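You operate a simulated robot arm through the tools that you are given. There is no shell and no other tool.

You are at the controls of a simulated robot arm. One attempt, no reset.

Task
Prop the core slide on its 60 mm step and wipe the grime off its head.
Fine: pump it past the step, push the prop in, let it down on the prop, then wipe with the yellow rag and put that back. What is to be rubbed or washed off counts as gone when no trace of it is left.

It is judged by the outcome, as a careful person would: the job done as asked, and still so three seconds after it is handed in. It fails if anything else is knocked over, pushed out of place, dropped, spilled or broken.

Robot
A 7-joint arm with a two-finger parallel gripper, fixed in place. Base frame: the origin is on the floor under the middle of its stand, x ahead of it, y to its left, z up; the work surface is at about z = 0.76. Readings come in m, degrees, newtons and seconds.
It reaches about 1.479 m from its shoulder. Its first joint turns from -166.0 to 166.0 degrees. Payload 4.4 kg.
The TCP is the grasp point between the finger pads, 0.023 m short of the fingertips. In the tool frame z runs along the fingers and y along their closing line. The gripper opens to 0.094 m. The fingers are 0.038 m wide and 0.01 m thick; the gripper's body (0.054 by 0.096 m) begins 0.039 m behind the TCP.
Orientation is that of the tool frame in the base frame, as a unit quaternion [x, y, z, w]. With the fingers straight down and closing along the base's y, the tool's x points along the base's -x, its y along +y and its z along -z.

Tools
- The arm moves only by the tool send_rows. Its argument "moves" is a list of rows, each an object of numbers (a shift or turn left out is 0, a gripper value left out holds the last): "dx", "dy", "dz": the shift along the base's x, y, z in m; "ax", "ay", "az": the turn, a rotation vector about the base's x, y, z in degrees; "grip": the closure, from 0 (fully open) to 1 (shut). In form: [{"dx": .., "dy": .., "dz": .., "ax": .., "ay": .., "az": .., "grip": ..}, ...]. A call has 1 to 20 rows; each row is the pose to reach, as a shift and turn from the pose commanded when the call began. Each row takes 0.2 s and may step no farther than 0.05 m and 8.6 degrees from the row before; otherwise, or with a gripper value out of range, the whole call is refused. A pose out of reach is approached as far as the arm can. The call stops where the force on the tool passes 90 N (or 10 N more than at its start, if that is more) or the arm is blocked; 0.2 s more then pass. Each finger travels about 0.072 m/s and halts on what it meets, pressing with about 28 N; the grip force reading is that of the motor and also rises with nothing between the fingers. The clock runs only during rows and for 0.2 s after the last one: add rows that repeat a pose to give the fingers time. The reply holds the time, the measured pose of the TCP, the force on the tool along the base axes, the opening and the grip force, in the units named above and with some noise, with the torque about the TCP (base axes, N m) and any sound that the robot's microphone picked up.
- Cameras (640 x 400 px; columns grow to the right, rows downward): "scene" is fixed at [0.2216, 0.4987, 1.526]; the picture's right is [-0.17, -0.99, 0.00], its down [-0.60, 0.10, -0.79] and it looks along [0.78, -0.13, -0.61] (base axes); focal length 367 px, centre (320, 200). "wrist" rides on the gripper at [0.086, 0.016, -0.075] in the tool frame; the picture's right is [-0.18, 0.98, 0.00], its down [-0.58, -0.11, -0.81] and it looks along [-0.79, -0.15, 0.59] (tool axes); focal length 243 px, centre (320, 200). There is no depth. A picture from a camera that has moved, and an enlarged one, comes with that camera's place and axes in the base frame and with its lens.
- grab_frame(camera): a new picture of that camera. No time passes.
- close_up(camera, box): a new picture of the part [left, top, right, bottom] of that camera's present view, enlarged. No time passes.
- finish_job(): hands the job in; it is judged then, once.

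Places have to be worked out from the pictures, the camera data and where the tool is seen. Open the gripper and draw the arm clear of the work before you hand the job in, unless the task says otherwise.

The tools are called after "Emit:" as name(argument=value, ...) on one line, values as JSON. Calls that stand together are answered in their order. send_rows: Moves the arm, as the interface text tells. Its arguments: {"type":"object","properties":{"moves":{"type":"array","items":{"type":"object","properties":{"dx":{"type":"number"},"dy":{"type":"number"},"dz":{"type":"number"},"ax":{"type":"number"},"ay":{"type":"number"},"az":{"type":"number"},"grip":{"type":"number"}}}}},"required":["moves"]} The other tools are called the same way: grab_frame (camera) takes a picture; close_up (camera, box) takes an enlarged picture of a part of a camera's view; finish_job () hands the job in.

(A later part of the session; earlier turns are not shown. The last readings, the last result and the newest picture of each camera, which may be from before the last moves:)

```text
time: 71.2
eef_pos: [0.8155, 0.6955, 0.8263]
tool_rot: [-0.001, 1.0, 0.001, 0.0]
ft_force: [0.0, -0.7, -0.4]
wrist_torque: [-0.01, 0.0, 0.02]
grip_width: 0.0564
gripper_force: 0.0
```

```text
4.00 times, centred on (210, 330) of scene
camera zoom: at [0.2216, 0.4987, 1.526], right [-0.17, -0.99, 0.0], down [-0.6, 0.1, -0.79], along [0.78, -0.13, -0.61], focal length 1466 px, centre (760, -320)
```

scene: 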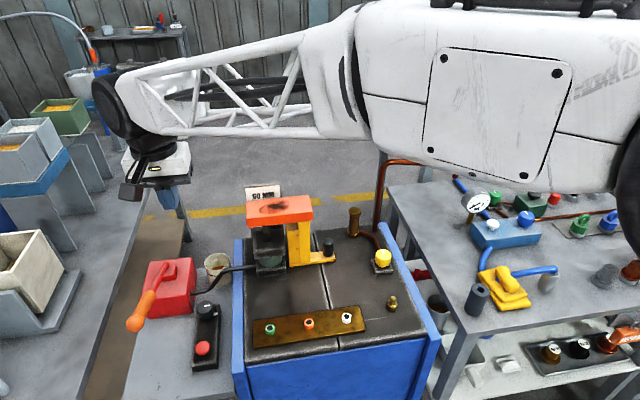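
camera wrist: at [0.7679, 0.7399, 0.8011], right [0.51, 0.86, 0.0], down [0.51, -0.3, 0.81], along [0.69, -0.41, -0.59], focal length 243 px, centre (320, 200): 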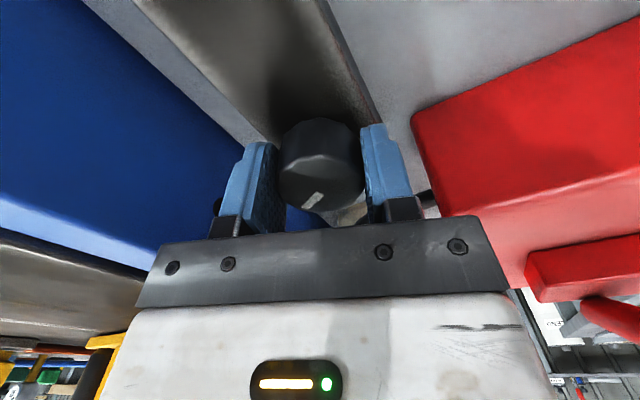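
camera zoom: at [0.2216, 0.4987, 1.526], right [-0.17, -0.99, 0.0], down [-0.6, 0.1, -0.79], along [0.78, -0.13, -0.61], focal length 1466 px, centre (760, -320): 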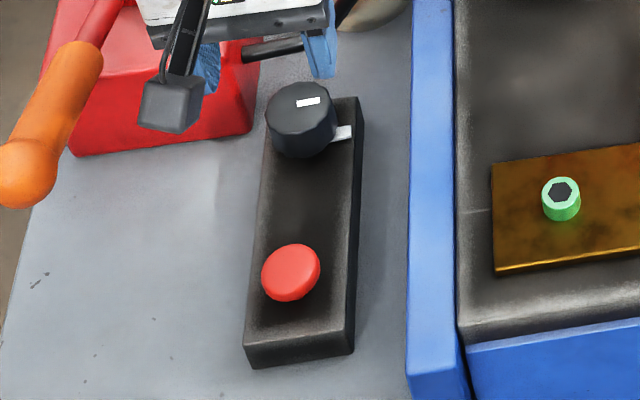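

The dial is back to within a few degrees of its original pointing. Next I'll try the red mushroom button at about (0.7365, 0.695), top near z 0.72. I'll close the fingers and come over it.

Emit:
send_rows(moves=[{"dx": -0.03, "grip": 1.0}, {"dx": -0.06, "dy": -0.004, "grip": 1.0}, {"dx": -0.079, "dy": -0.004, "grip": 1.0}, {"dx": -0.079, "dy": -0.004, "dz": -0.03, "grip": 1.0}, {"dx": -0.079, "dy": -0.004, "dz": -0.05, "grip": 1.0}])

Emit:
close_up(camera="scene", box=[110, 230, 270, 370])

Emit:
grab_frame(camera="wrist")

```text
time: 72.4
eef_pos: [0.7355, 0.6922, 0.7769]
tool_rot: [0.0, 1.0, 0.001, 0.0]
ft_force: [-0.2, 0.8, -0.5]
wrist_torque: [0.01, 0.05, 0.0]
grip_width: 0.0
gripper_force: 28.0
```

```text
2.86 times, centred on (190, 300) of scene
camera zoom: at [0.2216, 0.4987, 1.526], right [-0.17, -0.99, 0.0], down [-0.6, 0.1, -0.79], along [0.78, -0.13, -0.61], focal length 1047 px, centre (691, -86)
```

zoom: 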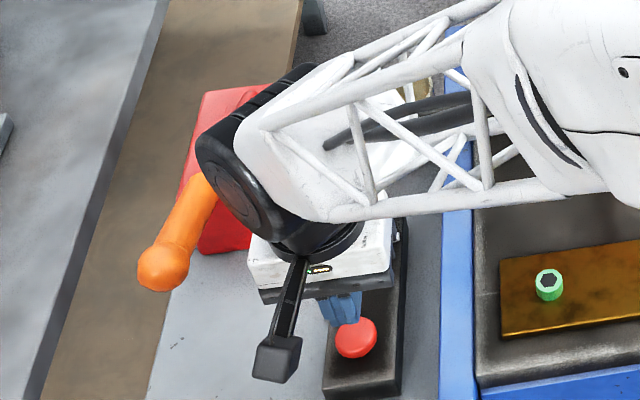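

```text
taken
camera wrist: at [0.649, 0.7081, 0.851], right [0.18, 0.98, 0.0], down [0.58, -0.11, 0.81], along [0.79, -0.15, -0.59], focal length 243 px, centre (320, 200)
```

wrist: 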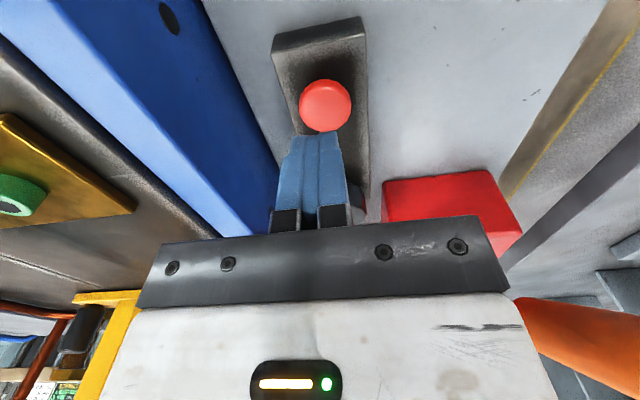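

The button's centre is at about (0.732, 0.696), right under the fingertips. I'll lower in small steps until contact.

Emit:
send_rows(moves=[{"dx": -0.003, "dy": 0.003, "dz": -0.01}, {"dx": -0.003, "dy": 0.003, "dz": -0.02}, {"dx": -0.003, "dy": 0.003, "dz": -0.025}, {"dx": -0.003, "dy": 0.003, "dz": -0.028}, {"dx": -0.003, "dy": 0.003, "dz": -0.031}])

Emit:
close_up(camera="scene", box=[110, 230, 270, 370])

Emit:
close_up(camera="scene", box=[235, 170, 345, 280])

```text
time: 73.6
eef_pos: [0.7322, 0.6962, 0.745]
tool_rot: [-0.001, 1.0, 0.001, 0.001]
ft_force: [0.6, -0.2, -0.1]
wrist_torque: [0.01, -0.02, -0.01]
grip_width: 0.0
gripper_force: 28.0
```

```text
2.86 times, centred on (190, 300) of scene
camera zoom: at [0.2216, 0.4987, 1.526], right [-0.17, -0.99, 0.0], down [-0.6, 0.1, -0.79], along [0.78, -0.13, -0.61], focal length 1047 px, centre (691, -86)
```

zoom: 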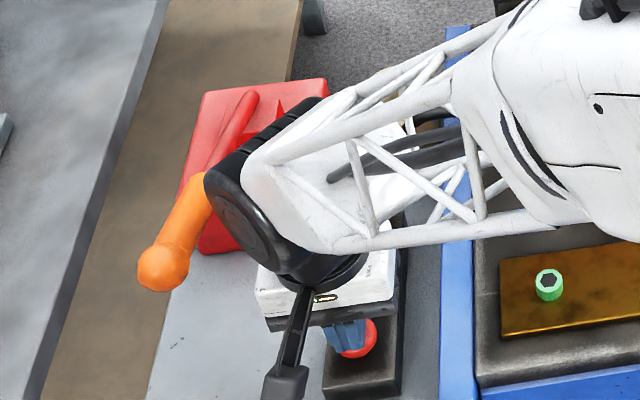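

```text
3.64 times, centred on (290, 225) of scene
camera zoom: at [0.2216, 0.4987, 1.526], right [-0.17, -0.99, 0.0], down [-0.6, 0.1, -0.79], along [0.78, -0.13, -0.61], focal length 1333 px, centre (429, 109)
```

zoom: 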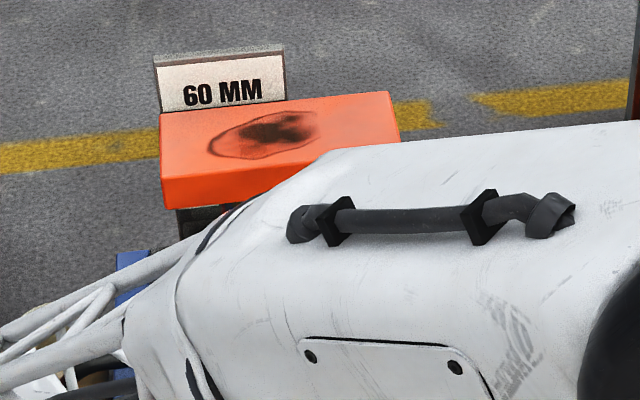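

No contact yet with the tips at z 0.722. I'll continue in 2 mm steps, watching the force and the head.

Emit:
send_rows(moves=[{"dz": -0.002}, {"dz": -0.004}, {"dz": -0.006}, {"dz": -0.008}])

Emit:
close_up(camera="scene", box=[235, 170, 345, 280])

```text
time: 74.6
eef_pos: [0.7323, 0.6935, 0.7384]
tool_rot: [0.0, 1.0, 0.0, 0.001]
ft_force: [-1.6, -0.4, 1.9]
wrist_torque: [-0.03, 0.0, 0.0]
grip_width: 0.0
gripper_force: 28.2
```

```text
3.64 times, centred on (290, 225) of scene
camera zoom: at [0.2216, 0.4987, 1.526], right [-0.17, -0.99, 0.0], down [-0.6, 0.1, -0.79], along [0.78, -0.13, -0.61], focal length 1333 px, centre (429, 109)
```

zoom: 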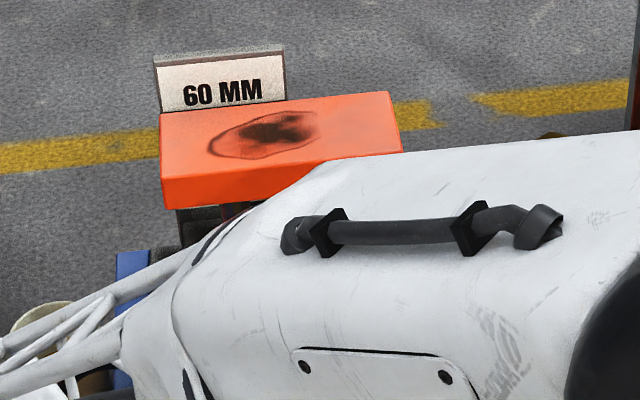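

A light 2 N contact. I'll press a few mm deeper in small steps.

Emit:
send_rows(moves=[{"dz": -0.002}, {"dz": -0.004}, {"dz": -0.004}])

Emit:
close_up(camera="scene", box=[235, 170, 345, 280])

Emit:
close_up(camera="scene", box=[150, 310, 250, 380])

```text
time: 75.4
eef_pos: [0.7333, 0.6944, 0.7333]
tool_rot: [0.001, 1.0, 0.001, 0.001]
ft_force: [-0.5, -1.3, 5.1]
wrist_torque: [-0.01, -0.04, 0.0]
grip_width: 0.0
gripper_force: 28.1
```

```text
3.64 times, centred on (290, 225) of scene
camera zoom: at [0.2216, 0.4987, 1.526], right [-0.17, -0.99, 0.0], down [-0.6, 0.1, -0.79], along [0.78, -0.13, -0.61], focal length 1333 px, centre (429, 109)
```

zoom: 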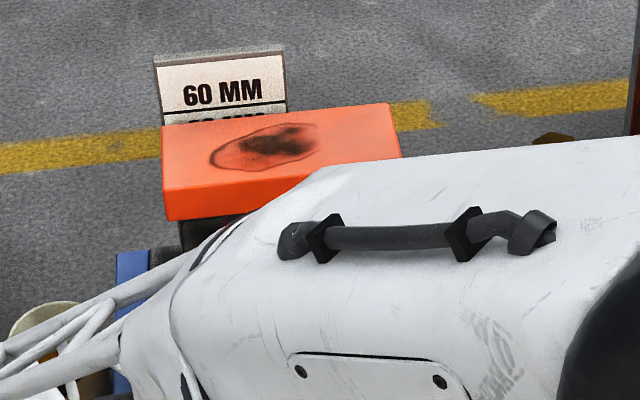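

```text
5.71 times, centred on (200, 345) of scene
camera zoom: at [0.2216, 0.4987, 1.526], right [-0.17, -0.99, 0.0], down [-0.6, 0.1, -0.79], along [0.78, -0.13, -0.61], focal length 2095 px, centre (1006, -629)
```

zoom: 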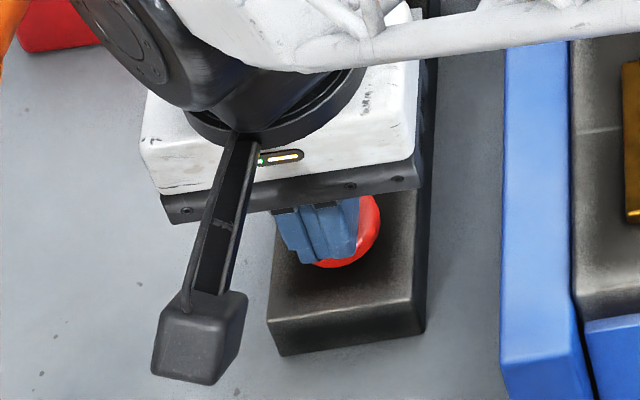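

The red button is the release: the head has come down about 10 mm. I'll hold it a little longer to be sure the head has settled fully on the prop.

Emit:
send_rows(moves=[{"dz": 0.0}, {"dz": 0.0}, {"dz": 0.0}, {"dz": -0.001}, {"dz": -0.001}])

Emit:
close_up(camera="scene", box=[235, 170, 345, 280])

```text
time: 76.6
eef_pos: [0.7321, 0.6953, 0.7323]
tool_rot: [0.0, 1.0, 0.0, 0.001]
ft_force: [3.1, -0.7, 6.4]
wrist_torque: [0.01, -0.11, -0.04]
grip_width: 0.0001
gripper_force: 28.0
```

```text
3.64 times, centred on (290, 225) of scene
camera zoom: at [0.2216, 0.4987, 1.526], right [-0.17, -0.99, 0.0], down [-0.6, 0.1, -0.79], along [0.78, -0.13, -0.61], focal length 1333 px, centre (429, 109)
```

zoom: 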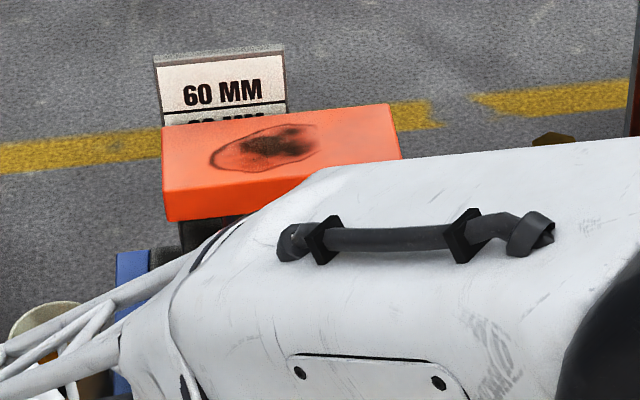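

The head is stable, resting on the prop. I'll release the button, rise, and go to the same viewpoint I used earlier so I can compare the dial's mark exactly with the original.

Emit:
send_rows(moves=[{"dz": 0.02}, {"dz": 0.06}, {"dz": 0.1}, {"dz": 0.14, "dx": -0.03}, {"dz": 0.18, "dx": -0.05}, {"dz": 0.2, "dx": -0.09}, {"dz": 0.2, "dx": -0.11, "dy": 0.004}])

Emit:
close_up(camera="wrist", box=[300, 130, 380, 190])

Emit:
close_up(camera="wrist", box=[290, 60, 390, 220])

Emit:
grab_frame(camera="scene")

```text
time: 78.2
eef_pos: [0.6209, 0.7, 0.9345]
tool_rot: [0.0, 1.0, 0.001, 0.001]
ft_force: [0.4, 0.7, -0.6]
wrist_torque: [-0.02, -0.02, -0.01]
grip_width: 0.0001
gripper_force: 27.9
```

```text
6.67 times, centred on (340, 160) of wrist
camera zoom: at [0.5341, 0.7151, 1.0072], right [0.18, 0.98, 0.0], down [0.58, -0.11, 0.81], along [0.79, -0.15, -0.59], focal length 1618 px, centre (187, 467)
```

zoom: 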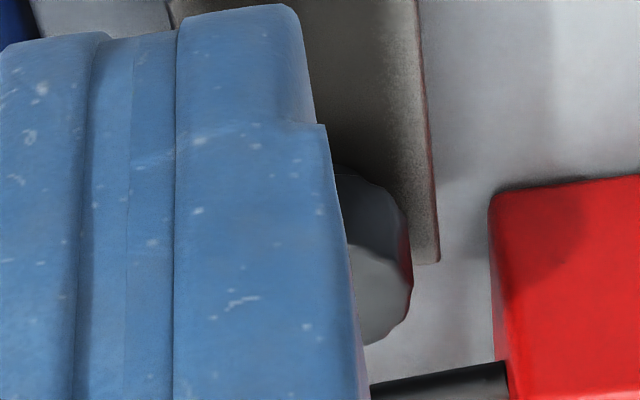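

```text
2.50 times, centred on (340, 140) of wrist
camera zoom: at [0.5341, 0.7151, 1.0072], right [0.18, 0.98, 0.0], down [0.58, -0.11, 0.81], along [0.79, -0.15, -0.59], focal length 606 px, centre (270, 350)
```

zoom: 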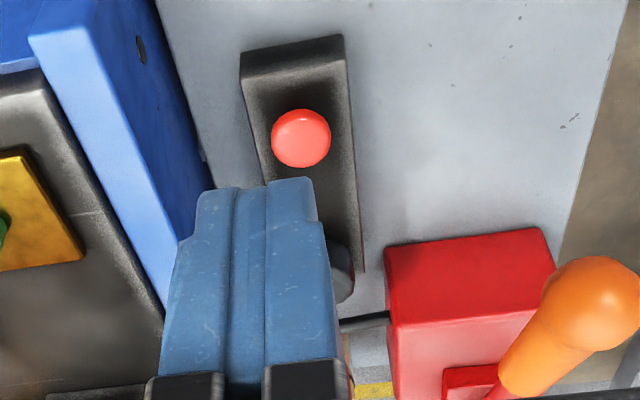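

```text
taken
```

scene: 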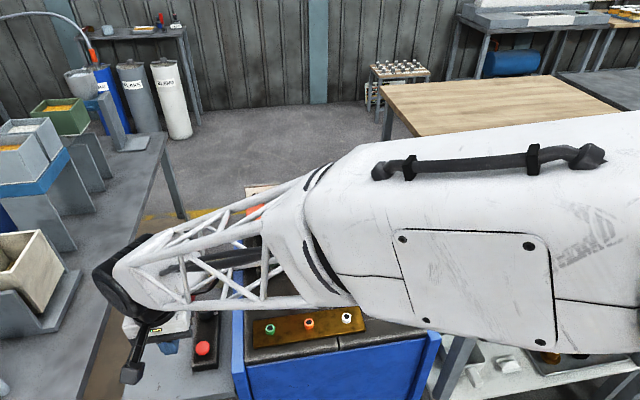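

The button has popped back up. Opening the fingers to the earlier width gives me the same view of the dial.

Emit:
send_rows(moves=[{"grip": 0.35}, {"grip": 0.35}, {"grip": 0.35}])

Emit:
close_up(camera="wrist", box=[300, 130, 380, 190])

Emit:
close_up(camera="scene", box=[180, 280, 240, 380])

```text
time: 79.0
eef_pos: [0.6223, 0.7006, 0.933]
tool_rot: [0.0, 1.0, 0.0, 0.001]
ft_force: [-0.1, -0.7, -0.4]
wrist_torque: [-0.02, -0.02, 0.02]
grip_width: 0.0611
gripper_force: 0.0
```

```text
6.67 times, centred on (340, 160) of wrist
camera zoom: at [0.5344, 0.7152, 1.007], right [0.18, 0.98, 0.0], down [0.58, -0.11, 0.81], along [0.79, -0.15, -0.59], focal length 1618 px, centre (187, 467)
```

zoom: 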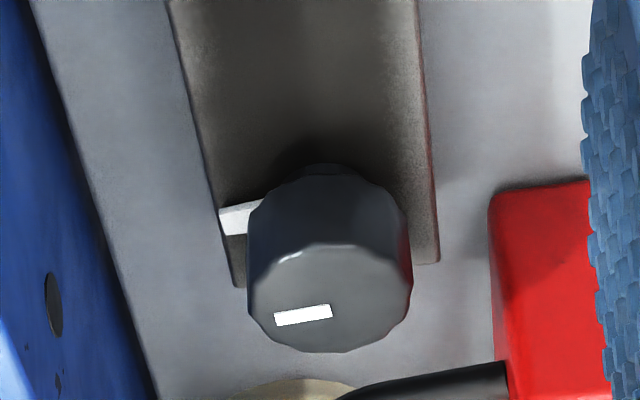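

```text
4.00 times, centred on (210, 330) of scene
camera zoom: at [0.2216, 0.4987, 1.526], right [-0.17, -0.99, 0.0], down [-0.6, 0.1, -0.79], along [0.78, -0.13, -0.61], focal length 1466 px, centre (760, -320)
```

zoom: 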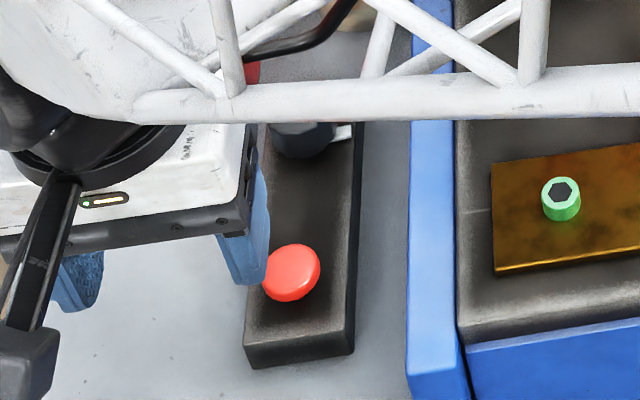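

The dial matches its original mark within about 2°. Now for the rag: I estimate it lies axis-aligned over x 0.69–0.807, y −0.117 to −0.035, with its lump along x at y ≈ −0.08. I'll go up and across toward it, high above everything.

Emit:
send_rows(moves=[{"dz": 0.045}, {"dz": 0.09}, {"dz": 0.135}, {"dz": 0.18}, {"dz": 0.22}, {"dz": 0.22, "dy": -0.045}, {"dz": 0.22, "dy": -0.09}, {"dz": 0.22, "dy": -0.135}, {"dz": 0.22, "dy": -0.18}, {"dz": 0.22, "dy": -0.225}, {"dz": 0.22, "dy": -0.27}, {"dz": 0.22, "dy": -0.315}, {"dz": 0.22, "dy": -0.36}, {"dz": 0.22, "dy": -0.405}, {"dz": 0.22, "dy": -0.45}, {"dz": 0.22, "dy": -0.495}, {"dz": 0.22, "dy": -0.54}, {"dz": 0.22, "dy": -0.585}, {"dz": 0.22, "dy": -0.63}, {"dz": 0.22, "dy": -0.675}])

Emit:
grab_frame(camera="scene")

Emit:
close_up(camera="scene", box=[235, 180, 345, 280])

Emit:
grab_frame(camera="wrist")

```text
time: 83.2
eef_pos: [0.622, 0.0245, 1.1529]
tool_rot: [0.0, 1.0, 0.0, 0.0]
ft_force: [-0.5, 0.0, -0.6]
wrist_torque: [0.03, -0.02, -0.02]
grip_width: 0.0609
gripper_force: 0.1
```

```text
taken
```

scene: 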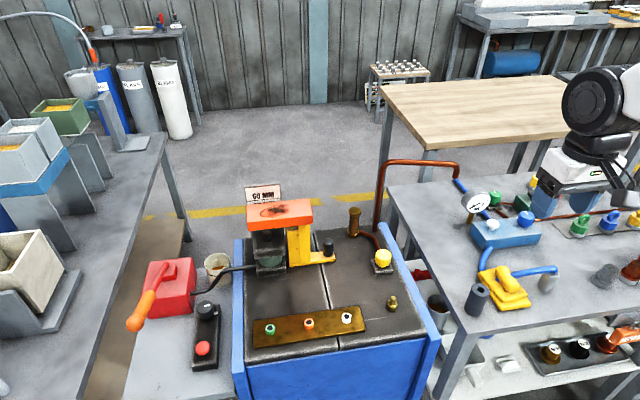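

```text
4.00 times, centred on (290, 230) of scene
camera zoom: at [0.2216, 0.4987, 1.526], right [-0.17, -0.99, 0.0], down [-0.6, 0.1, -0.79], along [0.78, -0.13, -0.61], focal length 1466 px, centre (440, 80)
```

zoom: 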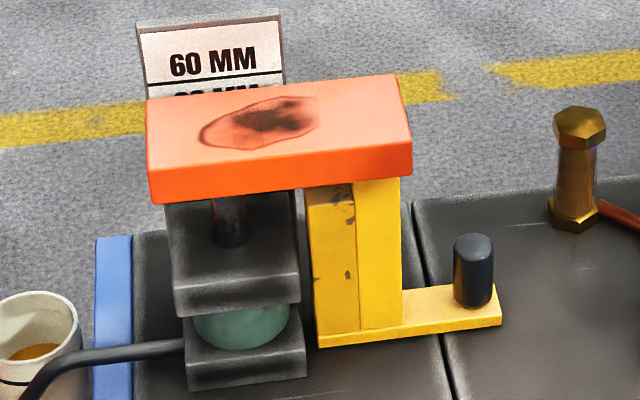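

```text
taken
camera wrist: at [0.5359, 0.0392, 1.2272], right [0.18, 0.98, 0.0], down [0.58, -0.11, 0.81], along [0.79, -0.15, -0.59], focal length 243 px, centre (320, 200)
```

wrist: 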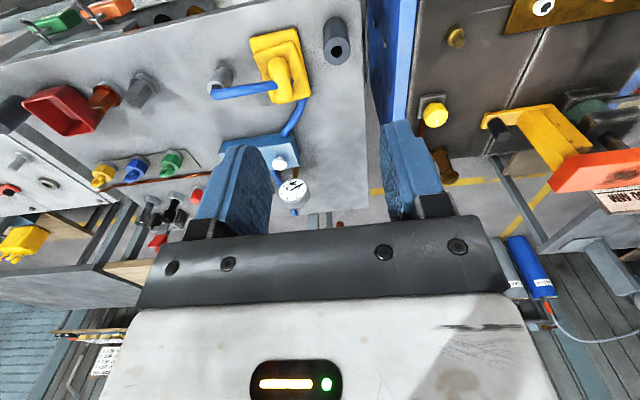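

The head is resting on the tall step of the prop. I'll zoom in on the rag and the hose around it.

Emit:
close_up(camera="wrist", box=[190, 10, 360, 150])

Emit:
close_up(camera="scene", box=[455, 240, 575, 330])

```text
2.86 times, centred on (275, 80) of wrist
camera zoom: at [0.5359, 0.0392, 1.2272], right [0.18, 0.98, 0.0], down [0.58, -0.11, 0.81], along [0.79, -0.15, -0.59], focal length 693 px, centre (449, 543)
```

zoom: 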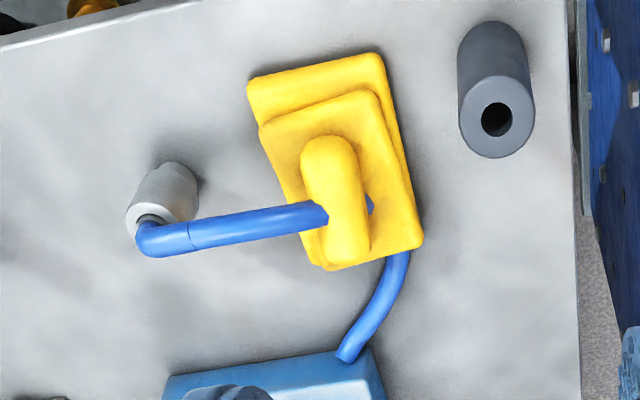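

```text
4.44 times, centred on (515, 285) of scene
camera zoom: at [0.2216, 0.4987, 1.526], right [-0.17, -0.99, 0.0], down [-0.6, 0.1, -0.79], along [0.78, -0.13, -0.61], focal length 1629 px, centre (-547, -178)
```

zoom: 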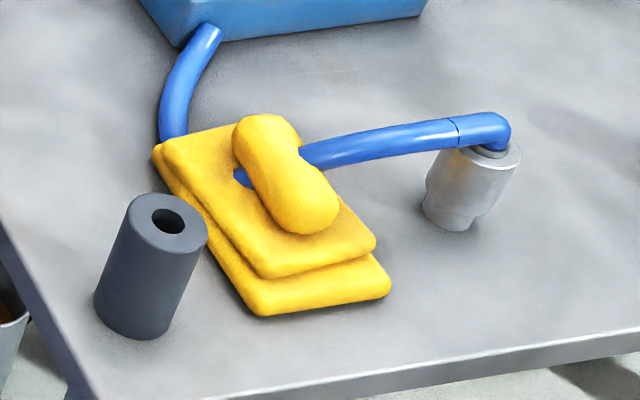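

The hose runs along y at about x 0.755, meeting the lump's +x half, so I'll grip the lump's −x half, around x 0.72. First a closer look for heights and centring.

Emit:
send_rows(moves=[{"dy": -0.04, "dz": -0.02}, {"dy": -0.08, "dz": -0.05}, {"dy": -0.097, "dz": -0.09}, {"dy": -0.097, "dz": -0.13}, {"dy": -0.097, "dz": -0.17}, {"dy": -0.097, "dz": -0.2}])

Emit:
grab_frame(camera="wrist")

Emit:
close_up(camera="wrist", box=[240, 40, 400, 180])

```text
time: 84.6
eef_pos: [0.6234, -0.074, 0.9531]
tool_rot: [0.0, 1.0, 0.001, 0.0]
ft_force: [-0.2, 0.4, -0.8]
wrist_torque: [-0.01, 0.02, -0.02]
grip_width: 0.0609
gripper_force: 0.0
```

```text
taken
camera wrist: at [0.5354, -0.058, 1.027], right [0.18, 0.98, 0.0], down [0.58, -0.11, 0.81], along [0.79, -0.15, -0.59], focal length 243 px, centre (320, 200)
```

wrist: 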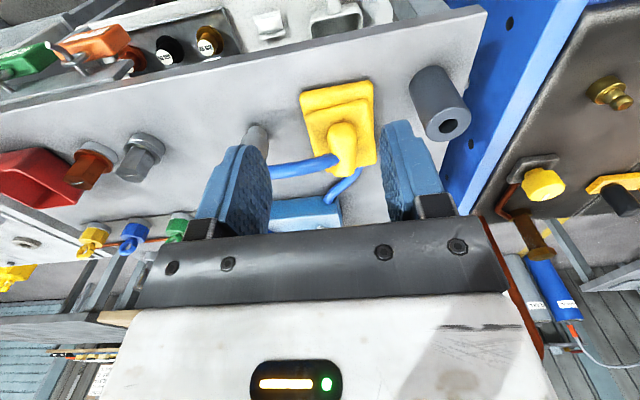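

```text
2.86 times, centred on (320, 110) of wrist
camera zoom: at [0.5354, -0.058, 1.027], right [0.18, 0.98, 0.0], down [0.58, -0.11, 0.81], along [0.79, -0.15, -0.59], focal length 693 px, centre (320, 457)
```

zoom: 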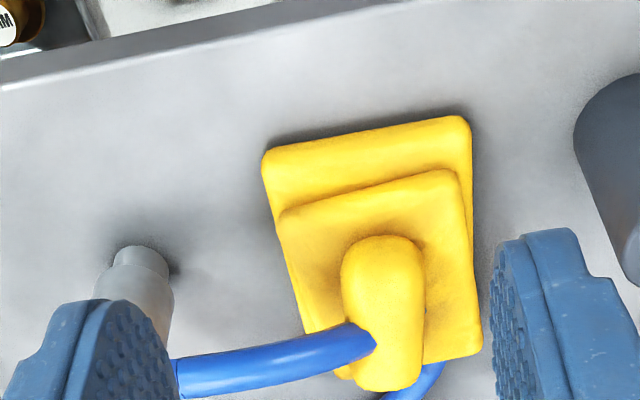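

The lump is about 34 mm wide, centred at y ≈ −0.067, from x 0.715 to 0.787, with the hose crossing it near x 0.74. I'll go over the −x half at x 0.722, stop above it, and check.

Emit:
send_rows(moves=[{"dx": 0.035, "dy": 0.003}, {"dx": 0.07, "dy": 0.007}, {"dx": 0.0986, "dy": 0.007}, {"dx": 0.0986, "dy": 0.007, "dz": -0.03}, {"dx": 0.0986, "dy": 0.007, "dz": -0.06}, {"dx": 0.0986, "dy": 0.007, "dz": -0.085}])

Emit:
grab_frame(camera="wrist")

Emit:
close_up(camera="scene", box=[455, 210, 595, 330])

```text
time: 86.0
eef_pos: [0.7224, -0.0667, 0.8666]
tool_rot: [0.0, 1.0, 0.0, 0.001]
ft_force: [-0.5, -0.4, -0.1]
wrist_torque: [0.01, 0.0, -0.03]
grip_width: 0.0612
gripper_force: 0.0
```

```text
taken
camera wrist: at [0.6343, -0.0498, 0.9408], right [0.18, 0.98, 0.0], down [0.58, -0.11, 0.81], along [0.79, -0.15, -0.59], focal length 243 px, centre (320, 200)
```

wrist: 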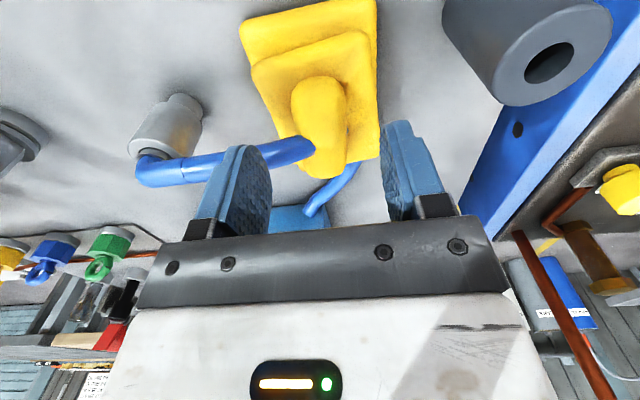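

```text
3.33 times, centred on (525, 270) of scene
camera zoom: at [0.2216, 0.4987, 1.526], right [-0.17, -0.99, 0.0], down [-0.6, 0.1, -0.79], along [0.78, -0.13, -0.61], focal length 1222 px, centre (-363, -33)
```

zoom: 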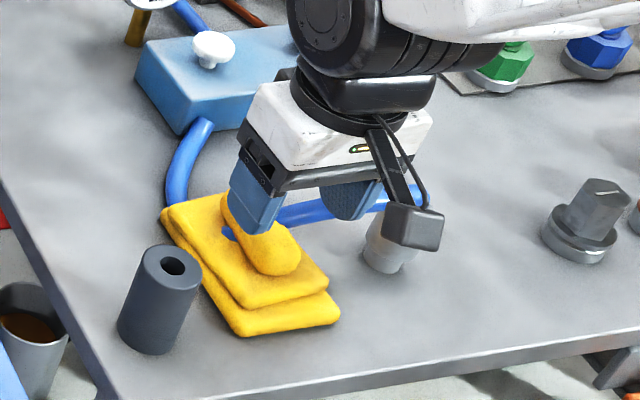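

The lump is centred between the fingers at y −0.067 and the hose axis is at about x 0.746, just beyond the fingers' edge. I'll lower slowly and check for any contact.

Emit:
send_rows(moves=[{"dz": -0.01}, {"dz": -0.02}, {"dz": -0.03}, {"dz": -0.04}, {"dz": -0.048}, {"dz": -0.054}, {"dz": -0.058}])

Emit:
grab_frame(camera="wrist")

Emit:
close_up(camera="scene", box=[455, 210, 595, 330])

```text
time: 87.6
eef_pos: [0.7218, -0.0663, 0.813]
tool_rot: [0.0, 1.0, 0.0, 0.002]
ft_force: [-22.3, 4.1, 52.1]
wrist_torque: [-0.01, 0.85, -0.06]
grip_width: 0.0608
gripper_force: 0.0
```

```text
taken
camera wrist: at [0.635, -0.0505, 0.8864], right [0.18, 0.98, 0.0], down [0.58, -0.11, 0.81], along [0.8, -0.15, -0.59], focal length 243 px, centre (320, 200)
```

wrist: 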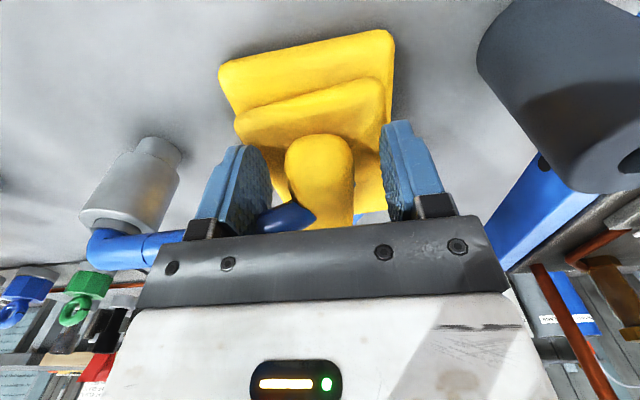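

```text
3.33 times, centred on (525, 270) of scene
camera zoom: at [0.2216, 0.4987, 1.526], right [-0.17, -0.99, 0.0], down [-0.6, 0.1, -0.79], along [0.78, -0.13, -0.61], focal length 1222 px, centre (-363, -33)
```

zoom: 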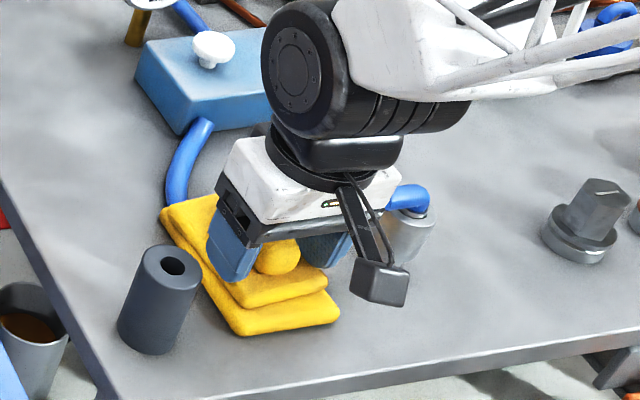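

The fingertips are resting evenly on the cloth layer (52 N, centred, so it isn't the hose), which puts the cloth top at about z 0.79. I'll back up 6 mm and close on the lump.

Emit:
send_rows(moves=[{"dz": 0.003}, {"dz": 0.006}, {"dz": 0.006, "grip": 0.5}, {"dz": 0.006, "grip": 0.7}, {"dz": 0.006, "grip": 0.9}, {"dz": 0.006, "grip": 1.0}, {"dz": 0.006, "grip": 1.0}])

Emit:
grab_frame(camera="wrist")

```text
time: 89.2
eef_pos: [0.722, -0.0666, 0.8173]
tool_rot: [0.0, 1.0, 0.001, 0.001]
ft_force: [0.1, -0.1, -0.4]
wrist_torque: [0.01, 0.0, 0.03]
grip_width: 0.0334
gripper_force: 28.5
```

```text
taken
camera wrist: at [0.6345, -0.0506, 0.8897], right [0.18, 0.98, 0.0], down [0.58, -0.11, 0.81], along [0.79, -0.15, -0.59], focal length 243 px, centre (320, 200)
```

wrist: 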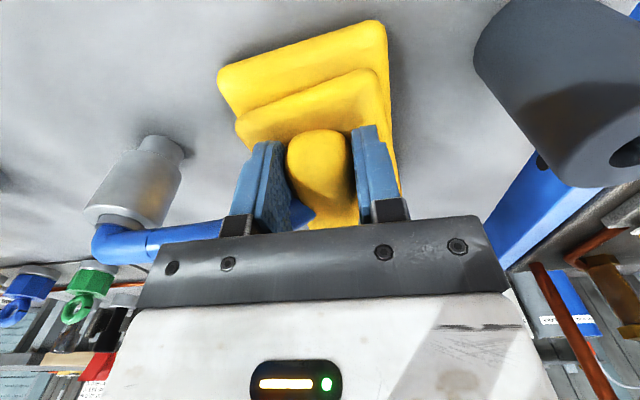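

The rag's lump is gripped at 33 mm. The return pose is (0.722, −0.0666, 0.817). I'll lift straight up slowly and watch for any hose snag.

Emit:
send_rows(moves=[{"dz": 0.01}, {"dz": 0.02}, {"dz": 0.035}, {"dz": 0.05}, {"dz": 0.07}])

Emit:
grab_frame(camera="wrist")

Emit:
close_up(camera="scene", box=[455, 190, 595, 310])

```text
time: 90.4
eef_pos: [0.7199, -0.0666, 0.8856]
tool_rot: [0.0, 1.0, 0.001, 0.001]
ft_force: [0.0, -0.5, -1.5]
wrist_torque: [0.02, 0.0, 0.03]
grip_width: 0.0
gripper_force: 28.0
```

```text
taken
camera wrist: at [0.6339, -0.0503, 0.9597], right [0.18, 0.98, 0.0], down [0.58, -0.11, 0.81], along [0.79, -0.15, -0.59], focal length 243 px, centre (320, 200)
```

wrist: 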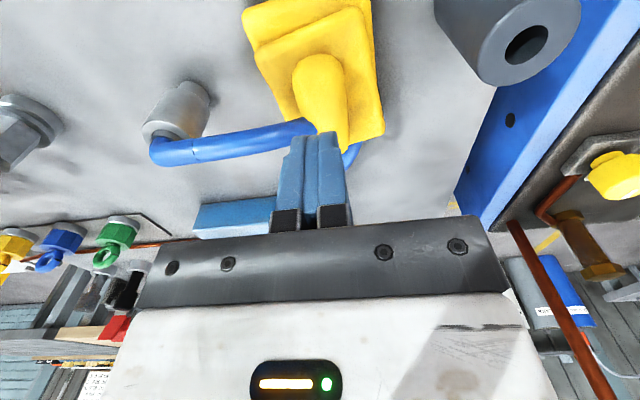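

```text
3.33 times, centred on (525, 250) of scene
camera zoom: at [0.2216, 0.4987, 1.526], right [-0.17, -0.99, 0.0], down [-0.6, 0.1, -0.79], along [0.78, -0.13, -0.61], focal length 1222 px, centre (-363, 33)
```

zoom: 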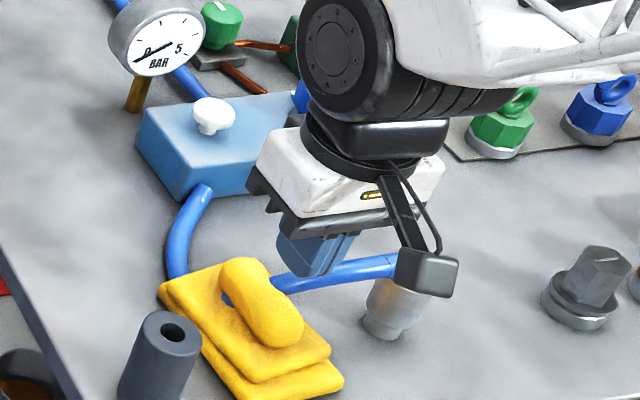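

The grip slipped off: the fingers are empty and the rag stayed where it was. The tips were only on the upper, rounding part of the lump. I'll look at the lump's shape closely.

Emit:
close_up(camera="wrist", box=[220, 0, 420, 180])

Emit:
close_up(camera="scene", box=[460, 250, 540, 320])

```text
2.22 times, centred on (320, 90) of wrist
camera zoom: at [0.6339, -0.0503, 0.9597], right [0.18, 0.98, 0.0], down [0.58, -0.11, 0.81], along [0.79, -0.15, -0.59], focal length 539 px, centre (320, 444)
```

zoom: 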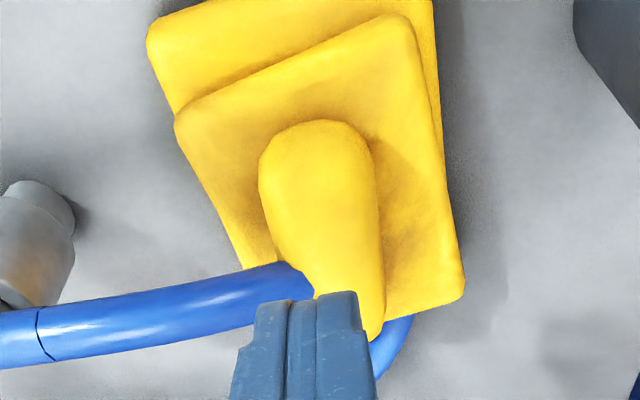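

```text
5.71 times, centred on (500, 285) of scene
camera zoom: at [0.2216, 0.4987, 1.526], right [-0.17, -0.99, 0.0], down [-0.6, 0.1, -0.79], along [0.78, -0.13, -0.61], focal length 2095 px, centre (-709, -286)
```

zoom: 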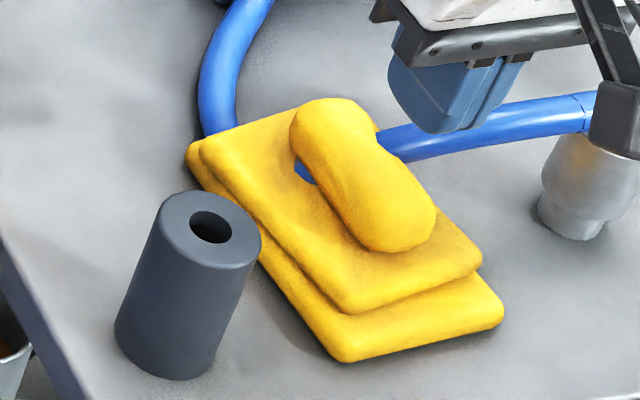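

The lump is a rounded capsule sitting on the cloth, so I need to be deeper, with the tips pressed to the cloth. I'll reopen to a narrower 50 mm, shift 3 mm toward +x onto the bulge, and go down until the tips press lightly.

Emit:
send_rows(moves=[{"grip": 0.45}, {"grip": 0.45}, {"grip": 0.45, "dx": 0.004}, {"dx": 0.004, "dz": -0.025}, {"dx": 0.004, "dz": -0.05}, {"dx": 0.004, "dz": -0.065}, {"dx": 0.004, "dz": -0.07}, {"dx": 0.004, "dz": -0.0735}, {"dx": 0.004, "dz": -0.0745}])

Emit:
grab_frame(camera="wrist")

```text
time: 92.4
eef_pos: [0.7269, -0.0658, 0.8126]
tool_rot: [0.001, 1.0, 0.0, 0.003]
ft_force: [-13.9, 2.4, 35.1]
wrist_torque: [-0.05, 0.5, -0.01]
grip_width: 0.0517
gripper_force: 0.1
```

```text
taken
camera wrist: at [0.6388, -0.0507, 0.8866], right [0.18, 0.98, 0.0], down [0.58, -0.11, 0.81], along [0.79, -0.15, -0.59], focal length 243 px, centre (320, 200)
```

wrist: 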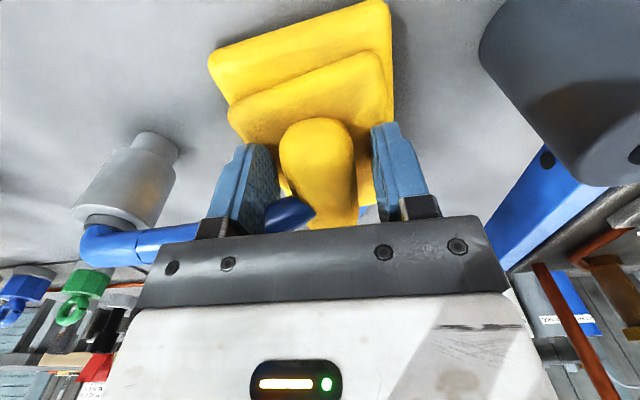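

The tips press on the cloth with 35 N. I'll close firmly here and then lift only 15 mm to test the grip.

Emit:
send_rows(moves=[{"grip": 0.7}, {"grip": 1.0}, {"grip": 1.0}, {"grip": 1.0}])

Emit:
send_rows(moves=[{"dz": 0.003}, {"dz": 0.006}, {"dz": 0.009}, {"dz": 0.012}, {"dz": 0.015}])

Emit:
grab_frame(camera="wrist")

Emit:
close_up(camera="scene", box=[455, 210, 595, 330])

```text
time: 93.4
eef_pos: [0.7265, -0.0659, 0.8136]
tool_rot: [0.0, 1.0, 0.001, 0.002]
ft_force: [7.6, 23.8, 53.0]
wrist_torque: [0.39, 0.02, -0.09]
grip_width: 0.0337
gripper_force: 28.1
```

```text
time: 94.6
eef_pos: [0.7246, -0.0663, 0.8242]
tool_rot: [0.001, 1.0, 0.001, 0.001]
ft_force: [-0.6, 0.5, -0.9]
wrist_torque: [-0.01, 0.02, 0.01]
grip_width: 0.0338
gripper_force: 28.0
```

```text
taken
camera wrist: at [0.638, -0.0507, 0.9], right [0.18, 0.98, 0.0], down [0.58, -0.11, 0.81], along [0.79, -0.15, -0.59], focal length 243 px, centre (320, 200)
```

wrist: 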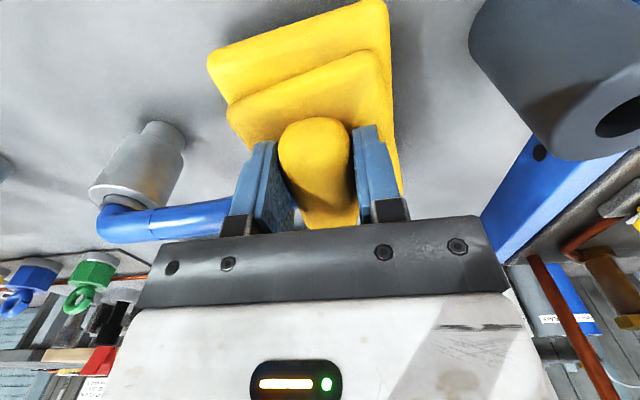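

```text
3.33 times, centred on (525, 270) of scene
camera zoom: at [0.2216, 0.4987, 1.526], right [-0.17, -0.99, 0.0], down [-0.6, 0.1, -0.79], along [0.78, -0.13, -0.61], focal length 1222 px, centre (-363, -33)
```

zoom: 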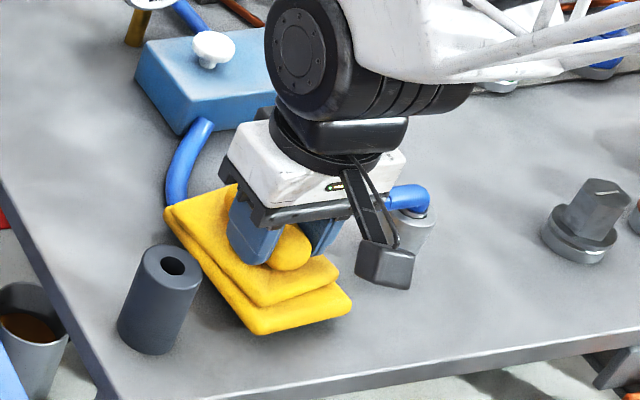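

The rag lifts with the gripper, still 33.8 mm in the fingers, and the hose stays in place. The new return pose is (0.7265, −0.066, 0.8136). I'll keep lifting slowly.

Emit:
send_rows(moves=[{"dz": 0.01}, {"dz": 0.02}, {"dz": 0.03}, {"dz": 0.045}, {"dz": 0.06}, {"dz": 0.08}, {"dz": 0.1}])

Emit:
grab_frame(camera="wrist")

Emit:
grab_frame(camera="scene")

```text
time: 96.2
eef_pos: [0.7254, -0.0658, 0.9252]
tool_rot: [-0.001, 1.0, 0.0, 0.001]
ft_force: [-0.3, -0.2, -1.0]
wrist_torque: [0.01, 0.01, -0.01]
grip_width: 0.0334
gripper_force: 28.2
```

```text
taken
camera wrist: at [0.6384, -0.0501, 1.0003], right [0.18, 0.98, 0.0], down [0.58, -0.11, 0.81], along [0.79, -0.15, -0.59], focal length 243 px, centre (320, 200)
```

wrist: 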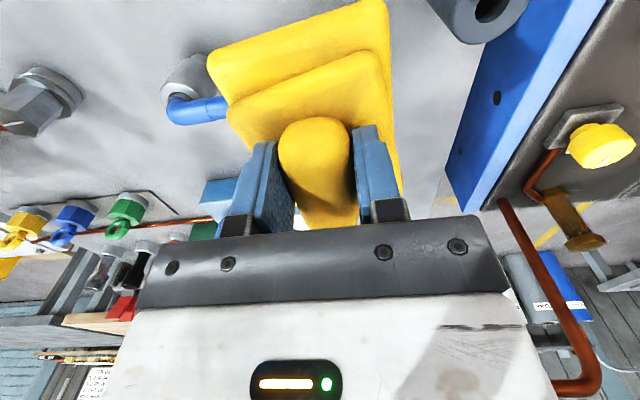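

```text
taken
```

scene: 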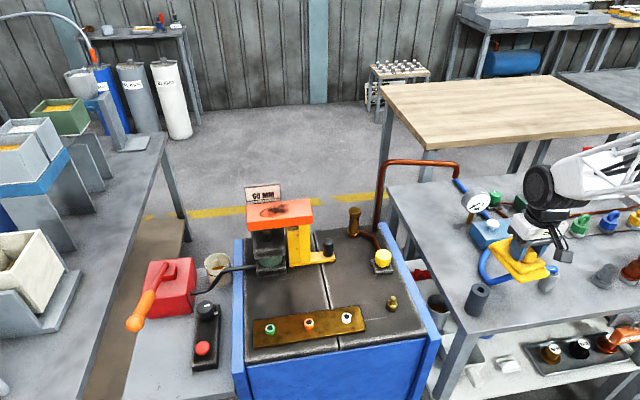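

The rag is securely in hand and hangs level. Its grip point is near its −x end, so I'll rise to z 1.15 and turn the hand +90°. That way the rag's long side lies along the head and clears the scale plate behind it.

Emit:
send_rows(moves=[{"dz": 0.035}, {"dz": 0.07}, {"dz": 0.105}, {"dz": 0.14}, {"dz": 0.175}, {"dz": 0.21}, {"dz": 0.225}, {"dz": 0.225, "az": 7.5}, {"dz": 0.225, "az": 15}, {"dz": 0.225, "az": 22.5}, {"dz": 0.225, "az": 30}, {"dz": 0.225, "az": 37.5}, {"dz": 0.225, "az": 45}, {"dz": 0.225, "az": 52.5}, {"dz": 0.225, "az": 60}, {"dz": 0.225, "az": 67.5}, {"dz": 0.225, "az": 75}, {"dz": 0.225, "az": 82.5}, {"dz": 0.225, "az": 90}])

Emit:
grab_frame(camera="wrist")

Emit:
grab_frame(camera="scene")

```text
time: 100.2
eef_pos: [0.7257, -0.0662, 1.1507]
tool_rot: [0.708, -0.706, -0.001, 0.0]
ft_force: [-0.8, 0.0, -1.1]
wrist_torque: [0.02, -0.05, 0.01]
grip_width: 0.0335
gripper_force: 27.7
```

```text
taken
camera wrist: at [0.7088, -0.1531, 1.2253], right [-0.98, 0.18, 0.0], down [0.11, 0.58, 0.81], along [0.15, 0.79, -0.59], focal length 243 px, centre (320, 200)
```

wrist: 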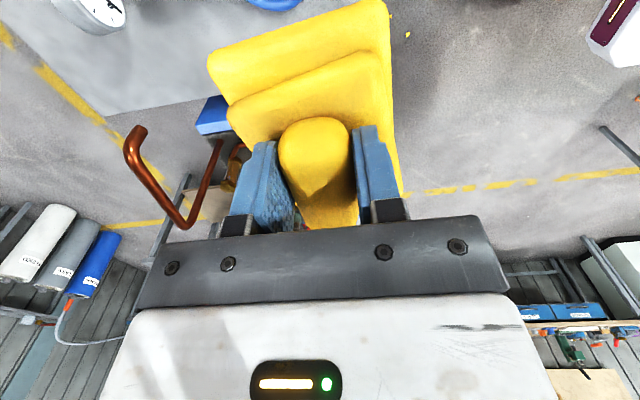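

```text
taken
```

scene: 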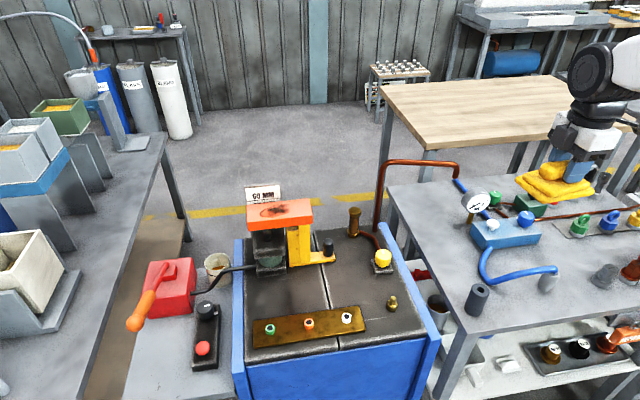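

The hand is at +90° and the hose lies undisturbed on the table. I'll zoom in to check the rag's extents relative to the TCP before carrying it over.

Emit:
close_up(camera="scene", box=[490, 120, 640, 240])

Emit:
close_up(camera="wrist", box=[190, 0, 420, 180])

```text
3.33 times, centred on (565, 180) of scene
camera zoom: at [0.2216, 0.4987, 1.526], right [-0.17, -0.99, 0.0], down [-0.6, 0.1, -0.79], along [0.78, -0.13, -0.61], focal length 1222 px, centre (-497, 267)
```

zoom: 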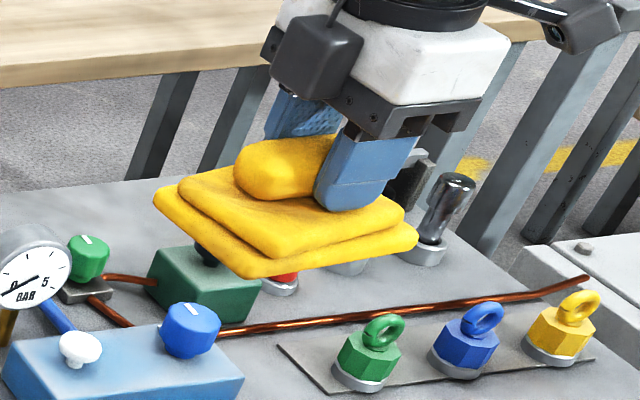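

```text
2.22 times, centred on (305, 90) of wrist
camera zoom: at [0.7088, -0.1531, 1.2253], right [-0.98, 0.18, 0.0], down [0.11, 0.58, 0.81], along [0.15, 0.79, -0.59], focal length 539 px, centre (353, 444)
```

zoom: 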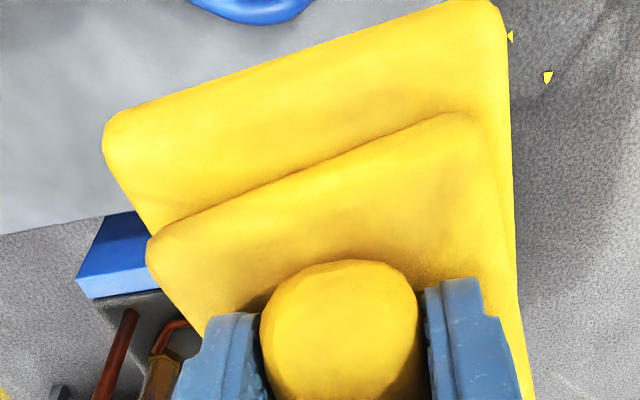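

The rag's extents relative to the TCP are about −0.032 to +0.051 in x and −0.06 to +0.058 in y, nicely centred. The head top spans x 0.891–0.957, y 0.40–0.559, at z ≈ 0.959, with the stain centred near (0.924, 0.492). I'll carry the rag over to (0.908, 0.492) at z 1.15.

Emit:
send_rows(moves=[{"dx": 0.0122, "dy": 0.0372}, {"dx": 0.0244, "dy": 0.0744}, {"dx": 0.0366, "dy": 0.1116}, {"dx": 0.0488, "dy": 0.1488}, {"dx": 0.061, "dy": 0.186}, {"dx": 0.0732, "dy": 0.2232}, {"dx": 0.0854, "dy": 0.2604}, {"dx": 0.0976, "dy": 0.2976}, {"dx": 0.1098, "dy": 0.3348}, {"dx": 0.122, "dy": 0.372}, {"dx": 0.1342, "dy": 0.4092}, {"dx": 0.1464, "dy": 0.4464}, {"dx": 0.1586, "dy": 0.4836}, {"dx": 0.1708, "dy": 0.5208}, {"dx": 0.182, "dy": 0.558}, {"dx": 0.182, "dy": 0.558, "dz": -0.03}, {"dx": 0.182, "dy": 0.558, "dz": -0.06}])

Emit:
grab_frame(camera="wrist")

Emit:
close_up(camera="scene", box=[220, 130, 360, 250])

```text
time: 103.8
eef_pos: [0.9073, 0.4915, 1.0938]
tool_rot: [0.708, -0.706, -0.001, 0.0]
ft_force: [-0.3, -0.1, 0.6]
wrist_torque: [-0.05, 0.0, 0.0]
grip_width: 0.0332
gripper_force: 27.8
```

```text
taken
camera wrist: at [0.8904, 0.4047, 1.1658], right [-0.98, 0.18, 0.0], down [0.11, 0.58, 0.81], along [0.15, 0.79, -0.59], focal length 243 px, centre (320, 200)
```

wrist: 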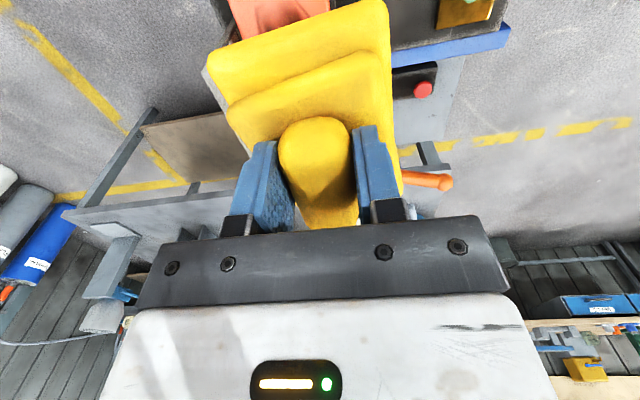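

```text
3.33 times, centred on (290, 190) of scene
camera zoom: at [0.2216, 0.4987, 1.526], right [-0.17, -0.99, 0.0], down [-0.6, 0.1, -0.79], along [0.78, -0.13, -0.61], focal length 1222 px, centre (420, 233)
```

zoom: 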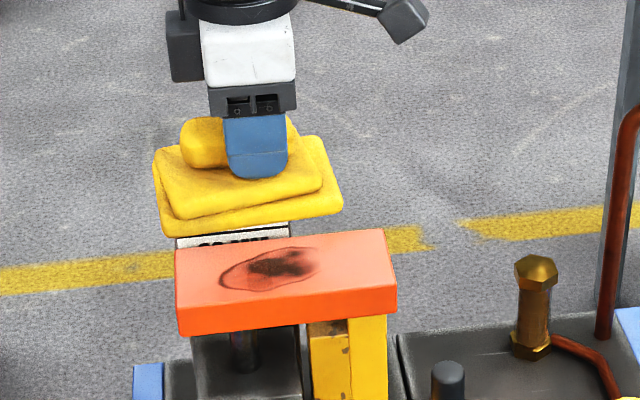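

The rag is directly above the head. I'll lower it in steps, slowing down before the expected contact at TCP z ≈ 1.016.

Emit:
send_rows(moves=[{"dz": -0.02}, {"dz": -0.04}, {"dz": -0.055}, {"dz": -0.062}, {"dz": -0.066}])

Emit:
close_up(camera="scene", box=[220, 130, 360, 250])

```text
time: 105.0
eef_pos: [0.9078, 0.4919, 1.024]
tool_rot: [-0.707, 0.707, 0.001, 0.0]
ft_force: [-0.1, 0.4, -0.2]
wrist_torque: [0.0, -0.04, 0.0]
grip_width: 0.0335
gripper_force: 28.1
```

```text
3.33 times, centred on (290, 190) of scene
camera zoom: at [0.2216, 0.4987, 1.526], right [-0.17, -0.99, 0.0], down [-0.6, 0.1, -0.79], along [0.78, -0.13, -0.61], focal length 1222 px, centre (420, 233)
```

zoom: 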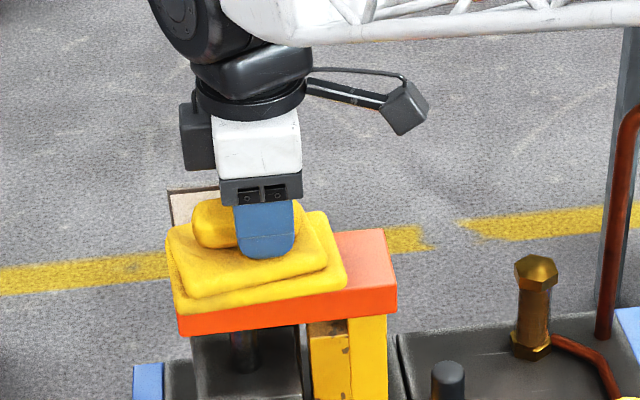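

Nearly touching. I'll go down 2 mm at a time until I feel contact.

Emit:
send_rows(moves=[{"dz": -0.002}, {"dz": -0.004}, {"dz": -0.006}])

```text
time: 105.8
eef_pos: [0.9073, 0.4909, 1.0195]
tool_rot: [0.707, -0.707, -0.001, 0.0]
ft_force: [0.3, -0.1, -0.3]
wrist_torque: [-0.02, 0.03, 0.01]
grip_width: 0.0334
gripper_force: 27.9
```

No contact yet at 1.0195; I'll keep lowering in 2 mm steps.

Emit:
send_rows(moves=[{"dz": -0.002}, {"dz": -0.004}, {"dz": -0.005}])

```text
time: 106.6
eef_pos: [0.907, 0.4912, 1.0139]
tool_rot: [0.707, -0.707, -0.002, 0.0]
ft_force: [0.4, -0.4, 0.3]
wrist_torque: [-0.02, -0.02, 0.0]
grip_width: 0.0335
gripper_force: 27.8
```

Emit:
close_up(camera="scene", box=[230, 170, 350, 270])

Emit:
send_rows(moves=[{"dz": -0.0015}, {"dz": -0.003}, {"dz": -0.0045}])

```text
4.00 times, centred on (290, 220) of scene
camera zoom: at [0.2216, 0.4987, 1.526], right [-0.17, -0.99, 0.0], down [-0.6, 0.1, -0.79], along [0.78, -0.13, -0.61], focal length 1466 px, centre (440, 120)
```

zoom: 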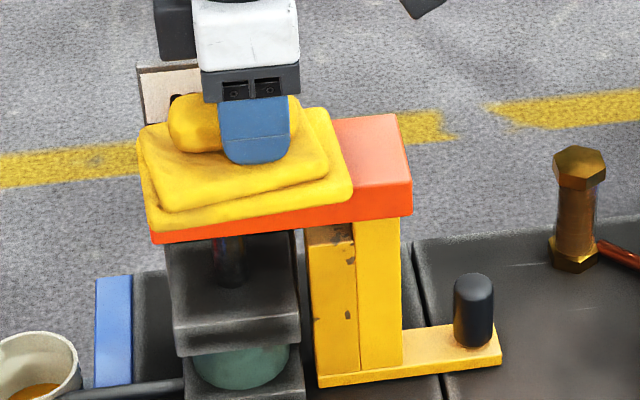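

```text
time: 107.4
eef_pos: [0.9077, 0.492, 1.0091]
tool_rot: [0.707, -0.707, -0.001, -0.001]
ft_force: [0.4, -0.4, -0.8]
wrist_torque: [-0.03, 0.03, -0.04]
grip_width: 0.0336
gripper_force: 27.6
```

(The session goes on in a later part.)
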